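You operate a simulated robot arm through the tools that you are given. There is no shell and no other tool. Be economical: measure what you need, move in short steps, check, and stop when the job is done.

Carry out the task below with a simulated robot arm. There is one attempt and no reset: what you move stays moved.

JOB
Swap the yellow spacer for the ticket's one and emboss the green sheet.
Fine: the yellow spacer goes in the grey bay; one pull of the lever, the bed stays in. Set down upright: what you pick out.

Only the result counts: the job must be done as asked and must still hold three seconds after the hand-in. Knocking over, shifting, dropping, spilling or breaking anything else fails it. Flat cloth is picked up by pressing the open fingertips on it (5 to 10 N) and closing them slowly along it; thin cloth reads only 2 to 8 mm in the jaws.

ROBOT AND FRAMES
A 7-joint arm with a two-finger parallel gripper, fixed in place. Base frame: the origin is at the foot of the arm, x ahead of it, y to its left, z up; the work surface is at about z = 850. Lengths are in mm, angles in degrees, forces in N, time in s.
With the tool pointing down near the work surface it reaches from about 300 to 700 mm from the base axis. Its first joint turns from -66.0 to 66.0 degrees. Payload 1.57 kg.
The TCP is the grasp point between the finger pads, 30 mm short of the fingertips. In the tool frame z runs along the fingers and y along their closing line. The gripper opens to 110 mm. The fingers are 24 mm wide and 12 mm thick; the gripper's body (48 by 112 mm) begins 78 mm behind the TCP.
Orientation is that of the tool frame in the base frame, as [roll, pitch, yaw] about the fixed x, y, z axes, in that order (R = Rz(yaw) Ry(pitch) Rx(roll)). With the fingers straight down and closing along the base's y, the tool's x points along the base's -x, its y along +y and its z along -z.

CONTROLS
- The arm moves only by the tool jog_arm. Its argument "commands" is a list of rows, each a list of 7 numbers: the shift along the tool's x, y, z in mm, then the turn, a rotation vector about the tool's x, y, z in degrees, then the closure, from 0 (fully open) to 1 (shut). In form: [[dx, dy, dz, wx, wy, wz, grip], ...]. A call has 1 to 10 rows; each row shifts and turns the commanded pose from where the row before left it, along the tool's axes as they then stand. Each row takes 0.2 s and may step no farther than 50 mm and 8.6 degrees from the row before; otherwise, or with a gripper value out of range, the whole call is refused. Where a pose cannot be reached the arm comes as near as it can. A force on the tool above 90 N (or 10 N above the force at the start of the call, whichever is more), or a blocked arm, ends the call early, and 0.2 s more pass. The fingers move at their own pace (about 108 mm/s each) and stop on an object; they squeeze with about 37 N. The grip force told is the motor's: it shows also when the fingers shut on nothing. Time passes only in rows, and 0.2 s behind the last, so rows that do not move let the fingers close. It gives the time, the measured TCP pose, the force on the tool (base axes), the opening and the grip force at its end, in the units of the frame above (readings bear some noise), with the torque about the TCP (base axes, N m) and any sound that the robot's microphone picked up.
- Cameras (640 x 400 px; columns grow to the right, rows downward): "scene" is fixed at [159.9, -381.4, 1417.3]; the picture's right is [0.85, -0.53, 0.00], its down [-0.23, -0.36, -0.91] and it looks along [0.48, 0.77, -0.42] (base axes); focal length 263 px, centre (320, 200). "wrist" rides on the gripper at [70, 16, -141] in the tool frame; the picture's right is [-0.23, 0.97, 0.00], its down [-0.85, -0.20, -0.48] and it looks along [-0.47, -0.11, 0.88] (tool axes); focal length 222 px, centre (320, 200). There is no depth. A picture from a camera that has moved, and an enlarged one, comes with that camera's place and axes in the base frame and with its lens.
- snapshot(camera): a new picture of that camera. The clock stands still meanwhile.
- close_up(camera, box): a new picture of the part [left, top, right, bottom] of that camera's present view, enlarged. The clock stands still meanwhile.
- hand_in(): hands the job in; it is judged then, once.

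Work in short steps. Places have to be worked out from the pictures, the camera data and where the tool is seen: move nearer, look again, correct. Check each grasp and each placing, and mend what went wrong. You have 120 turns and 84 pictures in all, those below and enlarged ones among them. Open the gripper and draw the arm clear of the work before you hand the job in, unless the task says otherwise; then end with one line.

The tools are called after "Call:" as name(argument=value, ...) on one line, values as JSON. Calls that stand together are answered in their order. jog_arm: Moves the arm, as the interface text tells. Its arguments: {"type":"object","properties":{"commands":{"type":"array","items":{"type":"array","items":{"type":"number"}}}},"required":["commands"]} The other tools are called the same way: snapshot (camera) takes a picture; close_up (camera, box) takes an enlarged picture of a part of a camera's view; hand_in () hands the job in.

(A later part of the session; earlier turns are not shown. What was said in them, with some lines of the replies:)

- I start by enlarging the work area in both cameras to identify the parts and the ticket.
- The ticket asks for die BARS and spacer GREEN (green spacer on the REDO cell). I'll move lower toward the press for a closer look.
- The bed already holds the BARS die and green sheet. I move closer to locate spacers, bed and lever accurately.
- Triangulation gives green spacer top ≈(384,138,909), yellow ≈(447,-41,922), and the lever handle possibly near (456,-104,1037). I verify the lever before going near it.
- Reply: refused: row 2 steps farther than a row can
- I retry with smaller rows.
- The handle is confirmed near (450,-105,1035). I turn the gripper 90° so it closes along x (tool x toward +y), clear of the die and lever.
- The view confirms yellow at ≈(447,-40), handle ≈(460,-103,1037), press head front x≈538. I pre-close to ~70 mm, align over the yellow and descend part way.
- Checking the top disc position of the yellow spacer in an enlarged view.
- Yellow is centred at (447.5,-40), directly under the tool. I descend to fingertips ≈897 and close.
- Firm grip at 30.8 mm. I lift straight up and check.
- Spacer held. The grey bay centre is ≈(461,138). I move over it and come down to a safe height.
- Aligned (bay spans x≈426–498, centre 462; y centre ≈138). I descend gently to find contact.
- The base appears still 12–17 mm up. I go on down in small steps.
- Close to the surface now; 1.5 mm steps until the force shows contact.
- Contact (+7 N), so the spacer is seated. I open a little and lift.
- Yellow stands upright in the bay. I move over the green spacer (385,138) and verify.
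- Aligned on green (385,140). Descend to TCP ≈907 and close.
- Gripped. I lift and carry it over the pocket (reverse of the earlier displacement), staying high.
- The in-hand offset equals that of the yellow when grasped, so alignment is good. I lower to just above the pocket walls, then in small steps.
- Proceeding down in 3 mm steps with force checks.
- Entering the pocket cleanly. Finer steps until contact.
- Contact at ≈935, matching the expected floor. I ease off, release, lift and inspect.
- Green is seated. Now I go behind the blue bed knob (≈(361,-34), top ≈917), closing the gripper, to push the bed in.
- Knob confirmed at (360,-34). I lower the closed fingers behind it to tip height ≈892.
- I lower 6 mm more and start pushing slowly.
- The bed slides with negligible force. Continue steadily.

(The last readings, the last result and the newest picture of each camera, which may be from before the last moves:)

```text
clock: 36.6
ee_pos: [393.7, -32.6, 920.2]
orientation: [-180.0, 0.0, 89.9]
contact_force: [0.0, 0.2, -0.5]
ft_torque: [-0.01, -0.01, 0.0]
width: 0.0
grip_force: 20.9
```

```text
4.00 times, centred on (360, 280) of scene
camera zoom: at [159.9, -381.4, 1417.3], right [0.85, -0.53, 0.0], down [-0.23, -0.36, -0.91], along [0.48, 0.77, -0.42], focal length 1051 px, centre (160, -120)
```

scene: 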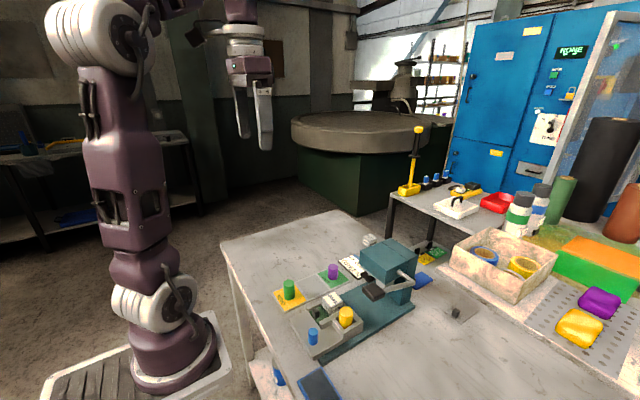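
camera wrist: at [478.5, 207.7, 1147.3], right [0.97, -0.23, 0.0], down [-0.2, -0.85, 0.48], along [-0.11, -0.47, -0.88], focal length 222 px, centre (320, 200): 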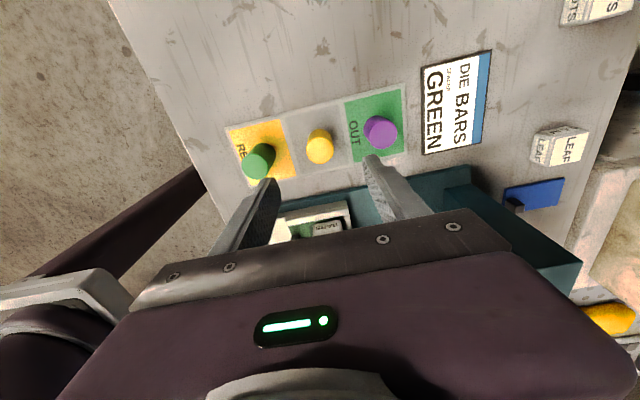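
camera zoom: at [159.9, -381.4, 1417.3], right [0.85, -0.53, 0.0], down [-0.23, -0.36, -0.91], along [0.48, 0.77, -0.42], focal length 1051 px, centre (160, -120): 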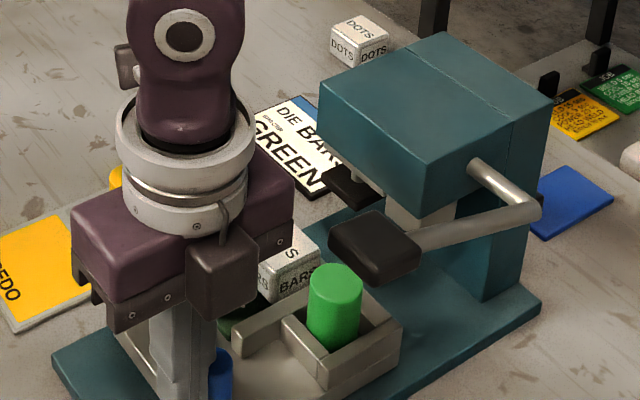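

Still sliding freely; the ram block's underside (~957) clears the spacer top (~936). I continue.

Call:
jog_arm(commands=[[0, 4, 0, 0, 0, 0, 1], [0, 4, 0, 0, 0, 0, 1], [0, 4, 0, 0, 0, 0, 1], [0, 4, 0, 0, 0, 0, 1], [0, 3, 0, 0, 0, 0, 1], [0, 3, 0, 0, 0, 0, 1]])

Call:
close_up(camera="scene", box=[280, 230, 440, 330])

Call:
snapshot(camera="wrist")

```text
clock: 38.0
ee_pos: [416.3, -33.9, 919.3]
orientation: [180.0, 0.0, 90.0]
contact_force: [-0.6, -0.7, 1.0]
ft_torque: [-0.01, 0.0, -0.02]
width: 0.0
grip_force: 21.8
```

```text
4.00 times, centred on (360, 280) of scene
camera zoom: at [159.9, -381.4, 1417.3], right [0.85, -0.53, 0.0], down [-0.23, -0.36, -0.91], along [0.48, 0.77, -0.42], focal length 1051 px, centre (160, -120)
```

zoom: 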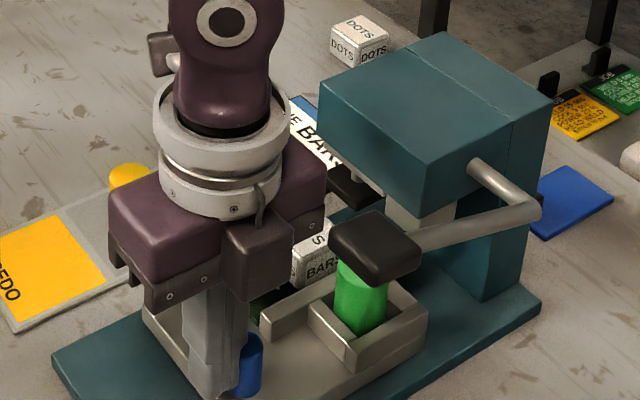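

```text
41 pictures are left
camera wrist: at [432.6, 36.5, 1061.6], right [0.97, -0.23, 0.0], down [-0.2, -0.85, 0.48], along [-0.11, -0.47, -0.88], focal length 222 px, centre (320, 200)
```

wrist: 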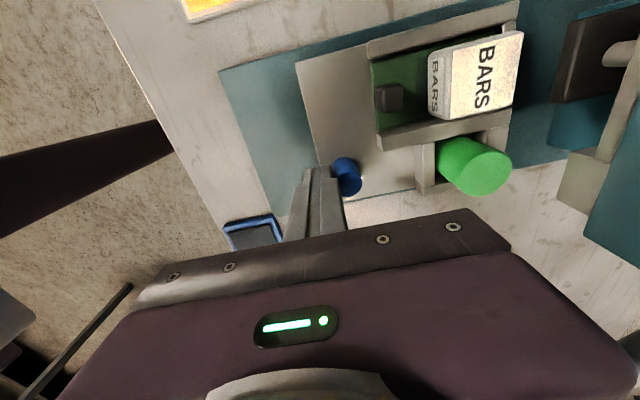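

Continue in small steps, watching for the end stop.

Call:
jog_arm(commands=[[0, 4, 0, 0, 0, 0, 1], [0, 4, 0, 0, 0, 0, 1], [0, 4, 0, 0, 0, 0, 1], [0, 3, 0, 0, 0, 0, 1], [0, 3, 0, 0, 0, 0, 1]])

Call:
jog_arm(commands=[[0, 3, 0, 0, 0, 0, 1], [0, 3, 0, 0, 0, 0, 1], [0, 3, 0, 0, 0, 0, 1], [0, 0, 0, 0, 0, 0, 1]])

Call:
close_up(camera="scene", box=[280, 230, 440, 330])

Call:
snapshot(camera="wrist")

```text
clock: 39.2
ee_pos: [434.2, -33.1, 919.5]
orientation: [180.0, 0.0, 90.0]
contact_force: [-0.8, 0.6, -0.2]
ft_torque: [0.0, -0.01, 0.02]
width: 0.0
grip_force: 21.4
```

```text
clock: 40.2
ee_pos: [442.9, -33.0, 919.5]
orientation: [180.0, -0.1, 90.0]
contact_force: [0.7, 0.0, -0.8]
ft_torque: [0.01, 0.0, 0.0]
width: 0.0
grip_force: 21.3
```

```text
4.00 times, centred on (360, 280) of scene
camera zoom: at [159.9, -381.4, 1417.3], right [0.85, -0.53, 0.0], down [-0.23, -0.36, -0.91], along [0.48, 0.77, -0.42], focal length 1051 px, centre (160, -120)
```

zoom: 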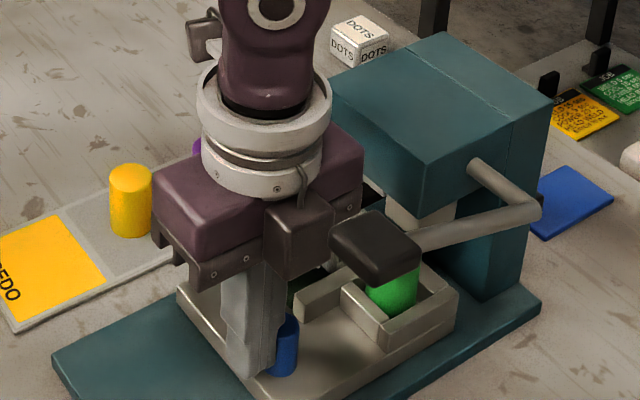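

```text
39 pictures are left
camera wrist: at [459.6, 36.5, 1061.4], right [0.97, -0.23, 0.0], down [-0.2, -0.86, 0.48], along [-0.11, -0.47, -0.88], focal length 222 px, centre (320, 200)
```

wrist: 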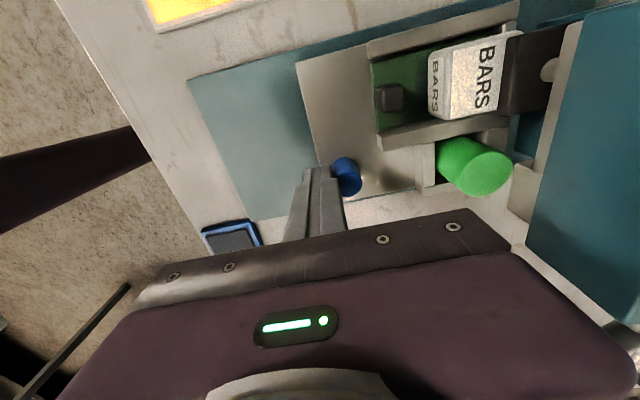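

The die nears the ram pad (pad ≈930+, die top ≈907 so it should pass beneath). I go on in small steps.

Call:
jog_arm(commands=[[0, 3, 0, 0, 0, 0, 1], [0, 3, 0, 0, 0, 0, 1], [0, 0, 0, 0, 0, 0, 1]])

Call:
close_up(camera="wrist", box=[360, 10, 600, 210])

```text
clock: 41.0
ee_pos: [449.3, -33.7, 919.9]
orientation: [180.0, 0.1, 90.0]
contact_force: [0.4, 0.2, 0.4]
ft_torque: [0.0, 0.03, -0.02]
width: 0.0
grip_force: 21.2
```

```text
2.00 times, centred on (480, 110) of wrist
camera zoom: at [465.8, 36.5, 1061.6], right [0.97, -0.23, 0.0], down [-0.2, -0.85, 0.48], along [-0.11, -0.47, -0.88], focal length 444 px, centre (0, 380)
```

zoom: 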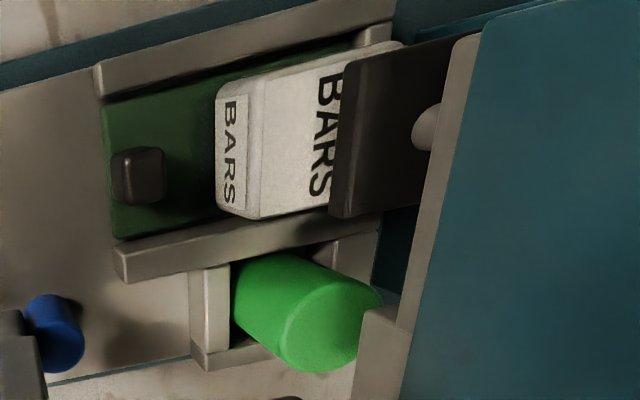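

The pad passes above the die. Continue.

Call:
jog_arm(commands=[[0, 3, 0, 0, 0, 0, 1], [0, 3, 0, 0, 0, 0, 1], [0, 3, 0, 0, 0, 0, 1], [0, 3, 0, 0, 0, 0, 1], [0, 0, 0, 0, 0, 0, 1]])

Call:
snapshot(camera="wrist")

Call:
close_up(camera="scene", box=[300, 230, 430, 311])

```text
clock: 42.2
ee_pos: [460.0, -33.6, 919.8]
orientation: [-179.7, 0.1, 89.9]
contact_force: [-17.3, 0.2, 7.0]
ft_torque: [-0.05, 0.15, -0.01]
width: 0.3
grip_force: 21.0
```

```text
37 pictures are left
camera wrist: at [476.8, 36.2, 1061.7], right [0.97, -0.23, 0.0], down [-0.2, -0.86, 0.48], along [-0.11, -0.47, -0.88], focal length 222 px, centre (320, 200)
```

wrist: 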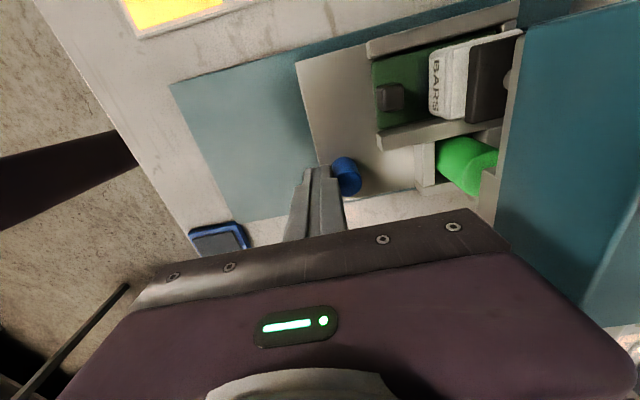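

```text
4.92 times, centred on (365, 270) of scene
camera zoom: at [159.4, -381.4, 1417.4], right [0.85, -0.53, 0.0], down [-0.23, -0.36, -0.91], along [0.48, 0.77, -0.42], focal length 1293 px, centre (98, -147)
```

zoom: 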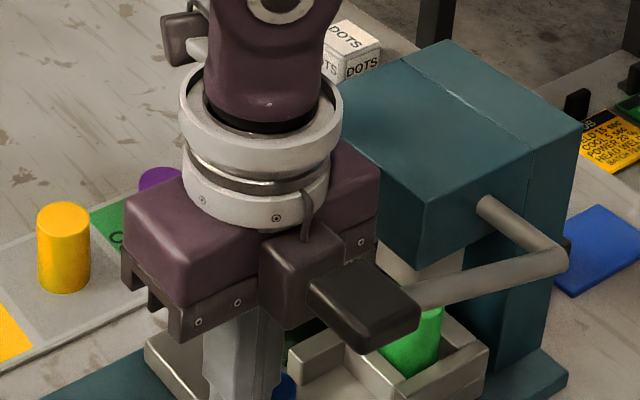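

A stop (≈17 N) was reached at ≈122 mm travel; die sits directly under the pad (≈x 548). I check that it's the end stop and not the spacer fouling.

Call:
close_up(camera="wrist", box=[400, 20, 560, 220])

Call:
close_up(camera="scene", box=[350, 270, 430, 320])

```text
2.00 times, centred on (480, 120) of wrist
camera zoom: at [476.8, 36.2, 1061.7], right [0.97, -0.23, 0.0], down [-0.2, -0.86, 0.48], along [-0.11, -0.47, -0.88], focal length 444 px, centre (0, 360)
```

zoom: 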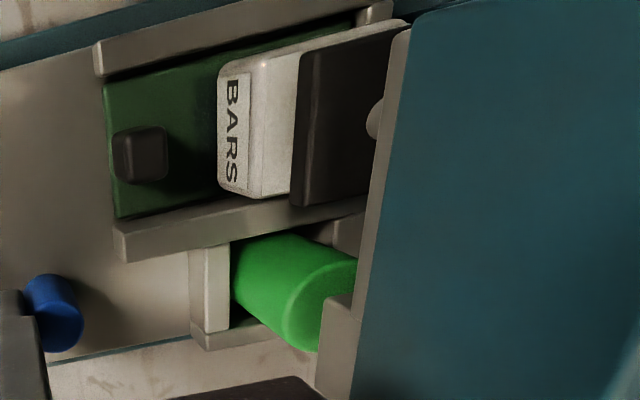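

```text
8.00 times, centred on (390, 295) of scene
camera zoom: at [159.4, -381.4, 1417.4], right [0.85, -0.53, 0.0], down [-0.23, -0.36, -0.91], along [0.48, 0.77, -0.42], focal length 2101 px, centre (-240, -560)
```

zoom: 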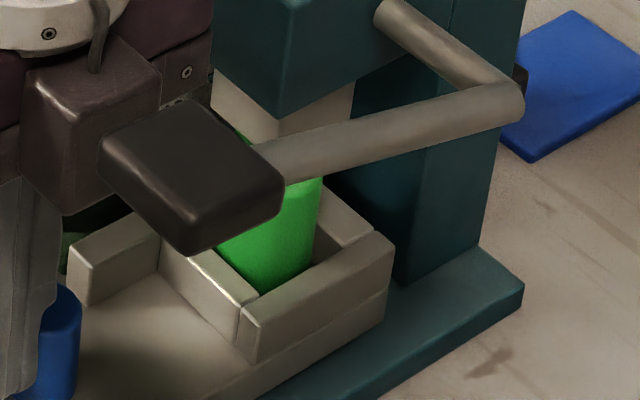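

The spacer passes under the ram block, so this is the bed's end stop. I back off from the knob, rise, and move above the lever handle with closed fingers.

Call:
jog_arm(commands=[[0, -5, 0, 0, 0, 0, 1], [0, -10, 0, 0, 0, 0, 1], [0, -10, -20, 0, 0, 0, 1], [0, 0, -45, 0, 0, 0, 1], [0, 0, -45, 0, 0, 0, 1], [0, 0, -45, 0, 0, 0, 1], [0, 0, -25, 0, 0, 0, 1], [-35, 12, 0, 0, 0, 0, 1], [-34, 12, 0, 0, 0, 0, 1], [0, 0, 0, 0, 0, 0, 1]])

Call:
snapshot(camera="wrist")

Call:
close_up(camera="scene", box=[280, 200, 440, 300])

```text
clock: 44.4
ee_pos: [459.5, -103.9, 1100.0]
orientation: [180.0, 0.0, 90.0]
contact_force: [0.0, 0.1, 0.6]
ft_torque: [-0.02, 0.01, 0.03]
width: 0.2
grip_force: 21.6
```

```text
33 pictures are left
camera wrist: at [477.1, -33.6, 1241.3], right [0.97, -0.23, 0.0], down [-0.2, -0.86, 0.48], along [-0.11, -0.47, -0.88], focal length 222 px, centre (320, 200)
```

wrist: 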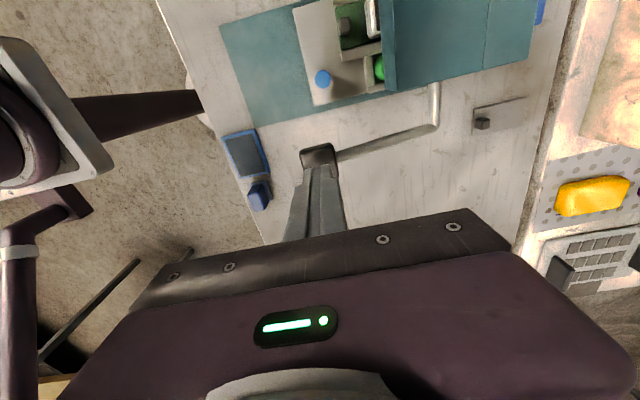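

```text
4.00 times, centred on (360, 250) of scene
camera zoom: at [159.9, -381.4, 1417.3], right [0.85, -0.53, 0.0], down [-0.23, -0.36, -0.91], along [0.48, 0.77, -0.42], focal length 1051 px, centre (160, 0)
```

zoom: 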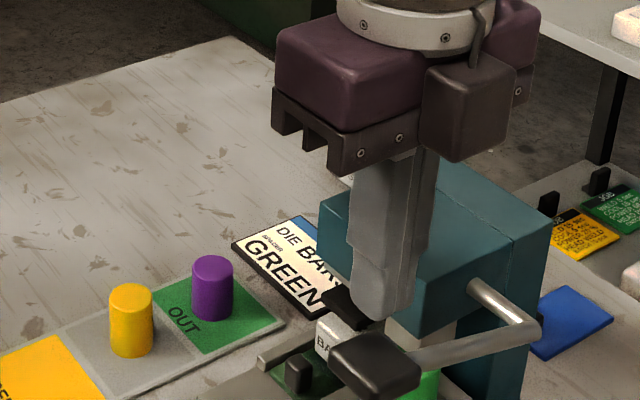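

Bed stayed in and the tips are above the handle. I shift 5 mm outward and go down to touch it.

Call:
jog_arm(commands=[[0, -5, 10, 0, 0, 0, 1], [0, 0, 8, 0, 0, 0, 1], [0, 0, 4, 0, 0, 0, 1], [0, 0, 4, 0, 0, 0, 1], [0, 0, 0, 0, 0, 0, 1]])

Call:
close_up(camera="scene", box=[320, 240, 420, 302])

```text
clock: 45.6
ee_pos: [455.2, -103.2, 1073.3]
orientation: [179.9, 0.0, 90.0]
contact_force: [-0.4, 0.7, -0.2]
ft_torque: [0.0, -0.01, 0.03]
width: 0.0
grip_force: 21.4
```

```text
6.40 times, centred on (370, 271) of scene
camera zoom: at [159.9, -381.4, 1417.3], right [0.85, -0.53, 0.0], down [-0.23, -0.36, -0.91], along [0.48, 0.77, -0.42], focal length 1681 px, centre (0, -254)
```

zoom: 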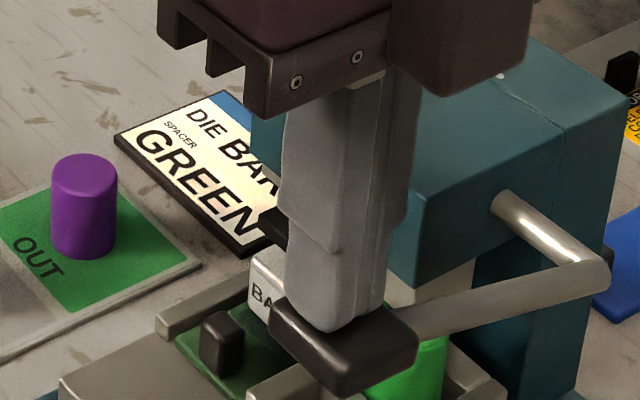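

Tips are just above the handle's centre. I push down slowly.

Call:
jog_arm(commands=[[0, 0, 3, 0, 0, 0, 1], [0, 0, 3, 0, 0, 0, 1], [0, 0, 3, 0, 0, 0, 1], [0, 0, 3, 0, 0, 0, 1], [0, 0, 3, 0, 0, 0, 1]])

Call:
close_up(camera="scene", box=[320, 240, 420, 302])

```text
clock: 46.8
ee_pos: [455.3, -102.9, 1058.7]
orientation: [-180.0, 0.0, 90.1]
contact_force: [-1.1, -0.9, 1.4]
ft_torque: [-0.04, 0.05, 0.0]
width: 0.0
grip_force: 21.1
```

```text
6.40 times, centred on (370, 271) of scene
camera zoom: at [159.9, -381.4, 1417.3], right [0.85, -0.53, 0.0], down [-0.23, -0.36, -0.91], along [0.48, 0.77, -0.42], focal length 1681 px, centre (0, -254)
```

zoom: 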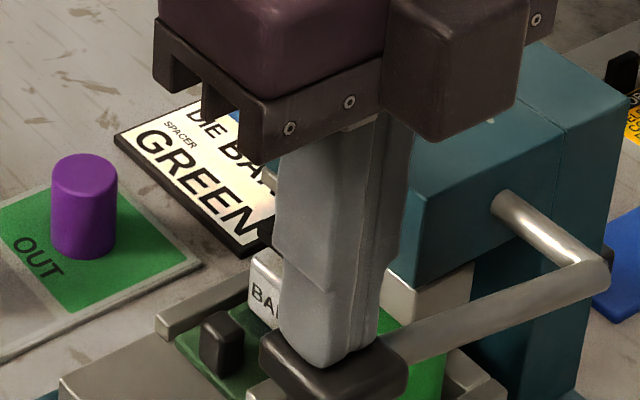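

The handle is moving down under light load. I keep on in one smooth stroke.

Call:
jog_arm(commands=[[0, 0, 4, 0, 0, 0, 1], [0, 0, 4, 0, 0, 0, 1], [0, 0, 4, 0, 0, 0, 1], [0, 0, 4, 0, 0, 0, 1], [0, 0, 4, 0, 0, 0, 1], [0, 0, 4, 0, 0, 0, 1], [0, 0, 4, 0, 0, 0, 1]])

Call:
close_up(camera="scene", box=[300, 230, 430, 311])

```text
clock: 48.4
ee_pos: [455.2, -102.6, 1030.1]
orientation: [-180.0, 0.0, 90.0]
contact_force: [-1.9, -0.7, 2.6]
ft_torque: [0.01, 0.03, -0.01]
width: 0.2
grip_force: 20.8
```

```text
4.92 times, centred on (365, 270) of scene
camera zoom: at [159.8, -381.4, 1417.3], right [0.85, -0.53, 0.0], down [-0.23, -0.36, -0.91], along [0.48, 0.77, -0.42], focal length 1293 px, centre (98, -147)
```

zoom: 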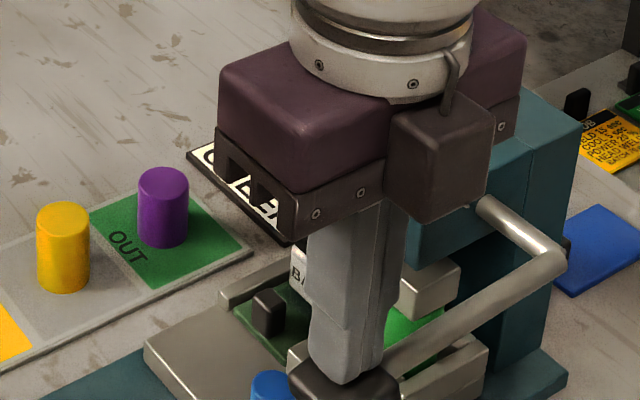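

The ram is descending. Continue the stroke.

Call:
jog_arm(commands=[[0, 0, 4, 0, 0, 0, 1], [0, 0, 4, 0, 0, 0, 1], [0, 0, 4, 0, 0, 0, 1], [0, 0, 4, 0, 0, 0, 1], [0, 0, 4, 0, 0, 0, 1]])

Call:
close_up(camera="scene", box=[300, 230, 430, 311])

```text
clock: 49.2
ee_pos: [455.8, -101.8, 1024.2]
orientation: [179.4, 0.0, 90.2]
contact_force: [-20.6, 6.7, 54.7]
ft_torque: [0.2, 0.03, 0.11]
width: 0.0
grip_force: 20.9
stopped in row 4: the force on the tool passed its limit at 100 N (the readings are from after the stop); the commanded pose is now the measured one
```

```text
4.92 times, centred on (365, 270) of scene
camera zoom: at [158.5, -381.0, 1417.6], right [0.85, -0.53, 0.0], down [-0.23, -0.36, -0.91], along [0.48, 0.77, -0.42], focal length 1293 px, centre (98, -147)
```

zoom: 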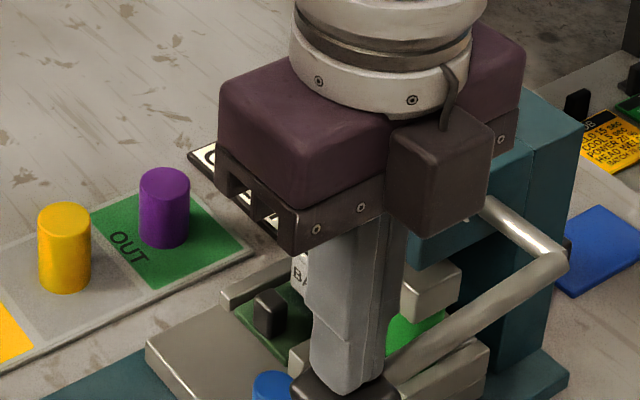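

The lever met a firm stop (100 N) — ram down on the spacer. I inspect the ram, then hold briefly.

Call:
jog_arm(commands=[[0, 0, 0, 0, 0, 0, 1], [0, 0, 0, 0, 0, 0, 1]])

Call:
close_up(camera="scene", box=[350, 265, 430, 315])

Call:
close_up(camera="wrist", box=[240, 0, 480, 180])

```text
clock: 49.8
ee_pos: [455.7, -103.5, 1024.1]
orientation: [179.5, 0.1, 90.0]
contact_force: [-23.6, 7.3, 71.8]
ft_torque: [0.22, -0.04, 0.1]
width: 0.1
grip_force: 21.7
```

```text
8.00 times, centred on (390, 290) of scene
camera zoom: at [158.2, -381.0, 1417.7], right [0.85, -0.53, 0.0], down [-0.23, -0.36, -0.91], along [0.48, 0.77, -0.42], focal length 2101 px, centre (-240, -520)
```

zoom: 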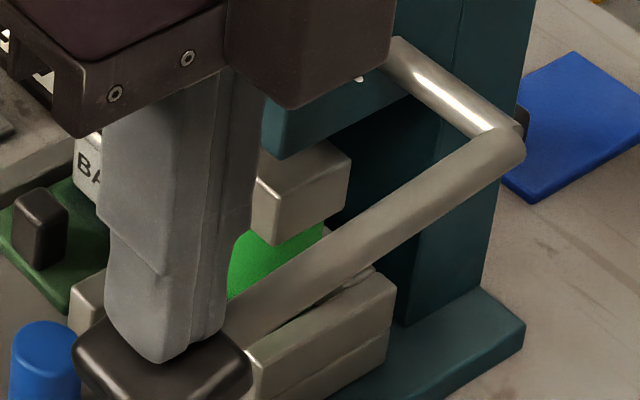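

```text
2.22 times, centred on (360, 90) of wrist
camera zoom: at [470.3, -33.0, 1166.3], right [0.97, -0.23, 0.01], down [-0.2, -0.85, 0.48], along [-0.1, -0.47, -0.88], focal length 494 px, centre (231, 444)
```

zoom: 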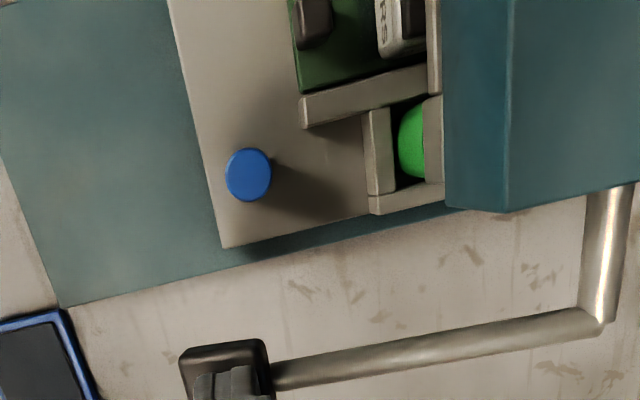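

The ram bar rests on the green spacer: stroke complete. I let the lever up slowly without pressing again.

Call:
jog_arm(commands=[[0, 0, -4, 0, 0, 0, 1], [0, 0, -5, 0, 0, 0, 1], [0, 0, -5, 0, 0, 0, 1], [0, 0, -5, 0, 0, 0, 1], [0, 0, -6, 0, 0, 0, 1], [0, 0, -6, 0, 0, 0, 1], [0, 0, -6, 0, 0, 0, 1], [0, 0, -8, 0, 0, 0, 1], [0, 0, -15, 0, 0, 0, 1], [0, 0, -30, 0, 0, 0, 1]])

Call:
close_up(camera="scene", box=[270, 220, 430, 320])

```text
clock: 52.0
ee_pos: [455.1, -102.1, 1113.3]
orientation: [179.5, 0.0, 89.9]
contact_force: [0.3, 0.4, -0.1]
ft_torque: [0.03, 0.02, 0.01]
width: 0.0
grip_force: 21.3
```

```text
4.00 times, centred on (350, 270) of scene
camera zoom: at [159.9, -381.4, 1417.3], right [0.85, -0.53, 0.0], down [-0.23, -0.36, -0.91], along [0.48, 0.77, -0.42], focal length 1051 px, centre (200, -80)
```

zoom: 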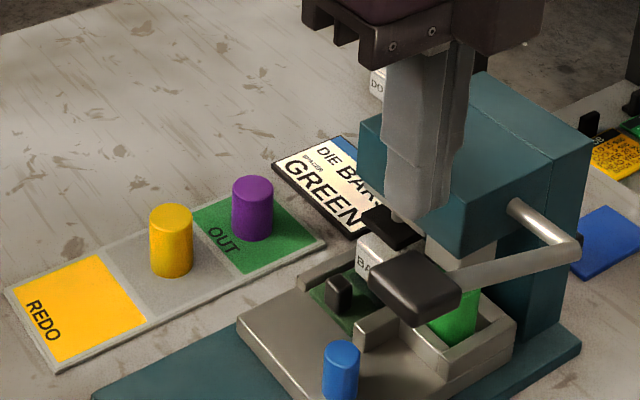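

Lever sprang back, bed is in, all upright. I raise, draw back clear, open the gripper and do a final check.

Call:
jog_arm(commands=[[0, 0, -40, 0, 0, 0, 1], [0, 0, -40, 0, 0, 0, 1], [0, -40, -20, 0, 0, 0, 0.5], [0, -40, 0, 0, 0, 0, 0], [0, -40, 0, 0, 0, 0, 0], [0, 0, 0, 0, 0, 0, 0]])

Call:
close_up(camera="scene", box=[260, 215, 480, 352])

Call:
snapshot(camera="wrist")

```text
clock: 53.4
ee_pos: [335.0, -105.1, 1211.7]
orientation: [179.6, 0.0, 90.1]
contact_force: [0.6, 0.3, -0.7]
ft_torque: [-0.02, 0.0, -0.02]
width: 109.9
grip_force: 0.0
```

```text
2.91 times, centred on (370, 284) of scene
camera zoom: at [159.9, -381.4, 1417.3], right [0.85, -0.53, 0.0], down [-0.23, -0.36, -0.91], along [0.48, 0.77, -0.42], focal length 764 px, centre (174, -43)
```

zoom: 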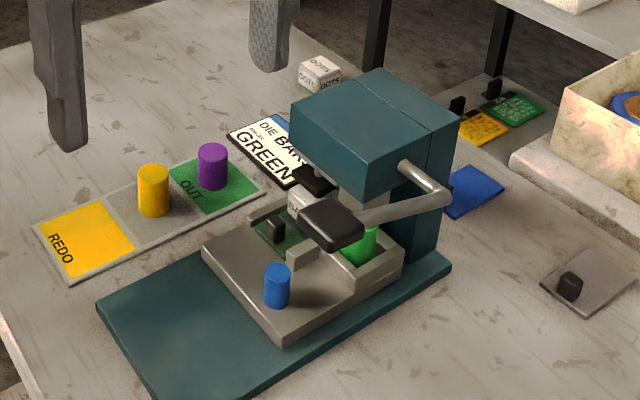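

```text
23 pictures are left
camera wrist: at [350.2, -34.5, 1353.3], right [0.97, -0.23, 0.01], down [-0.2, -0.85, 0.48], along [-0.1, -0.47, -0.88], focal length 222 px, centre (320, 200)
```

wrist: 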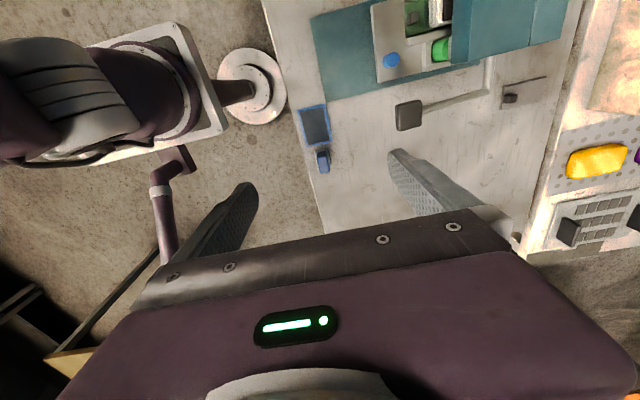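

Everything stands as asked: yellow upright in the grey bay, green spacer in the bed, bed in, lever back up after one pull, arm clear. Handing in.

Call:
hand_in()

```text
The job is handed in.
```

I swapped the yellow spacer for the ticket's green one and pressed the green sheet under the BARS die with one lever pull. I didn't see the embossing itself, because the sheet is still under the die. The yellow spacer stands upright in the grey bay, the bed is still in, and the job is handed in.
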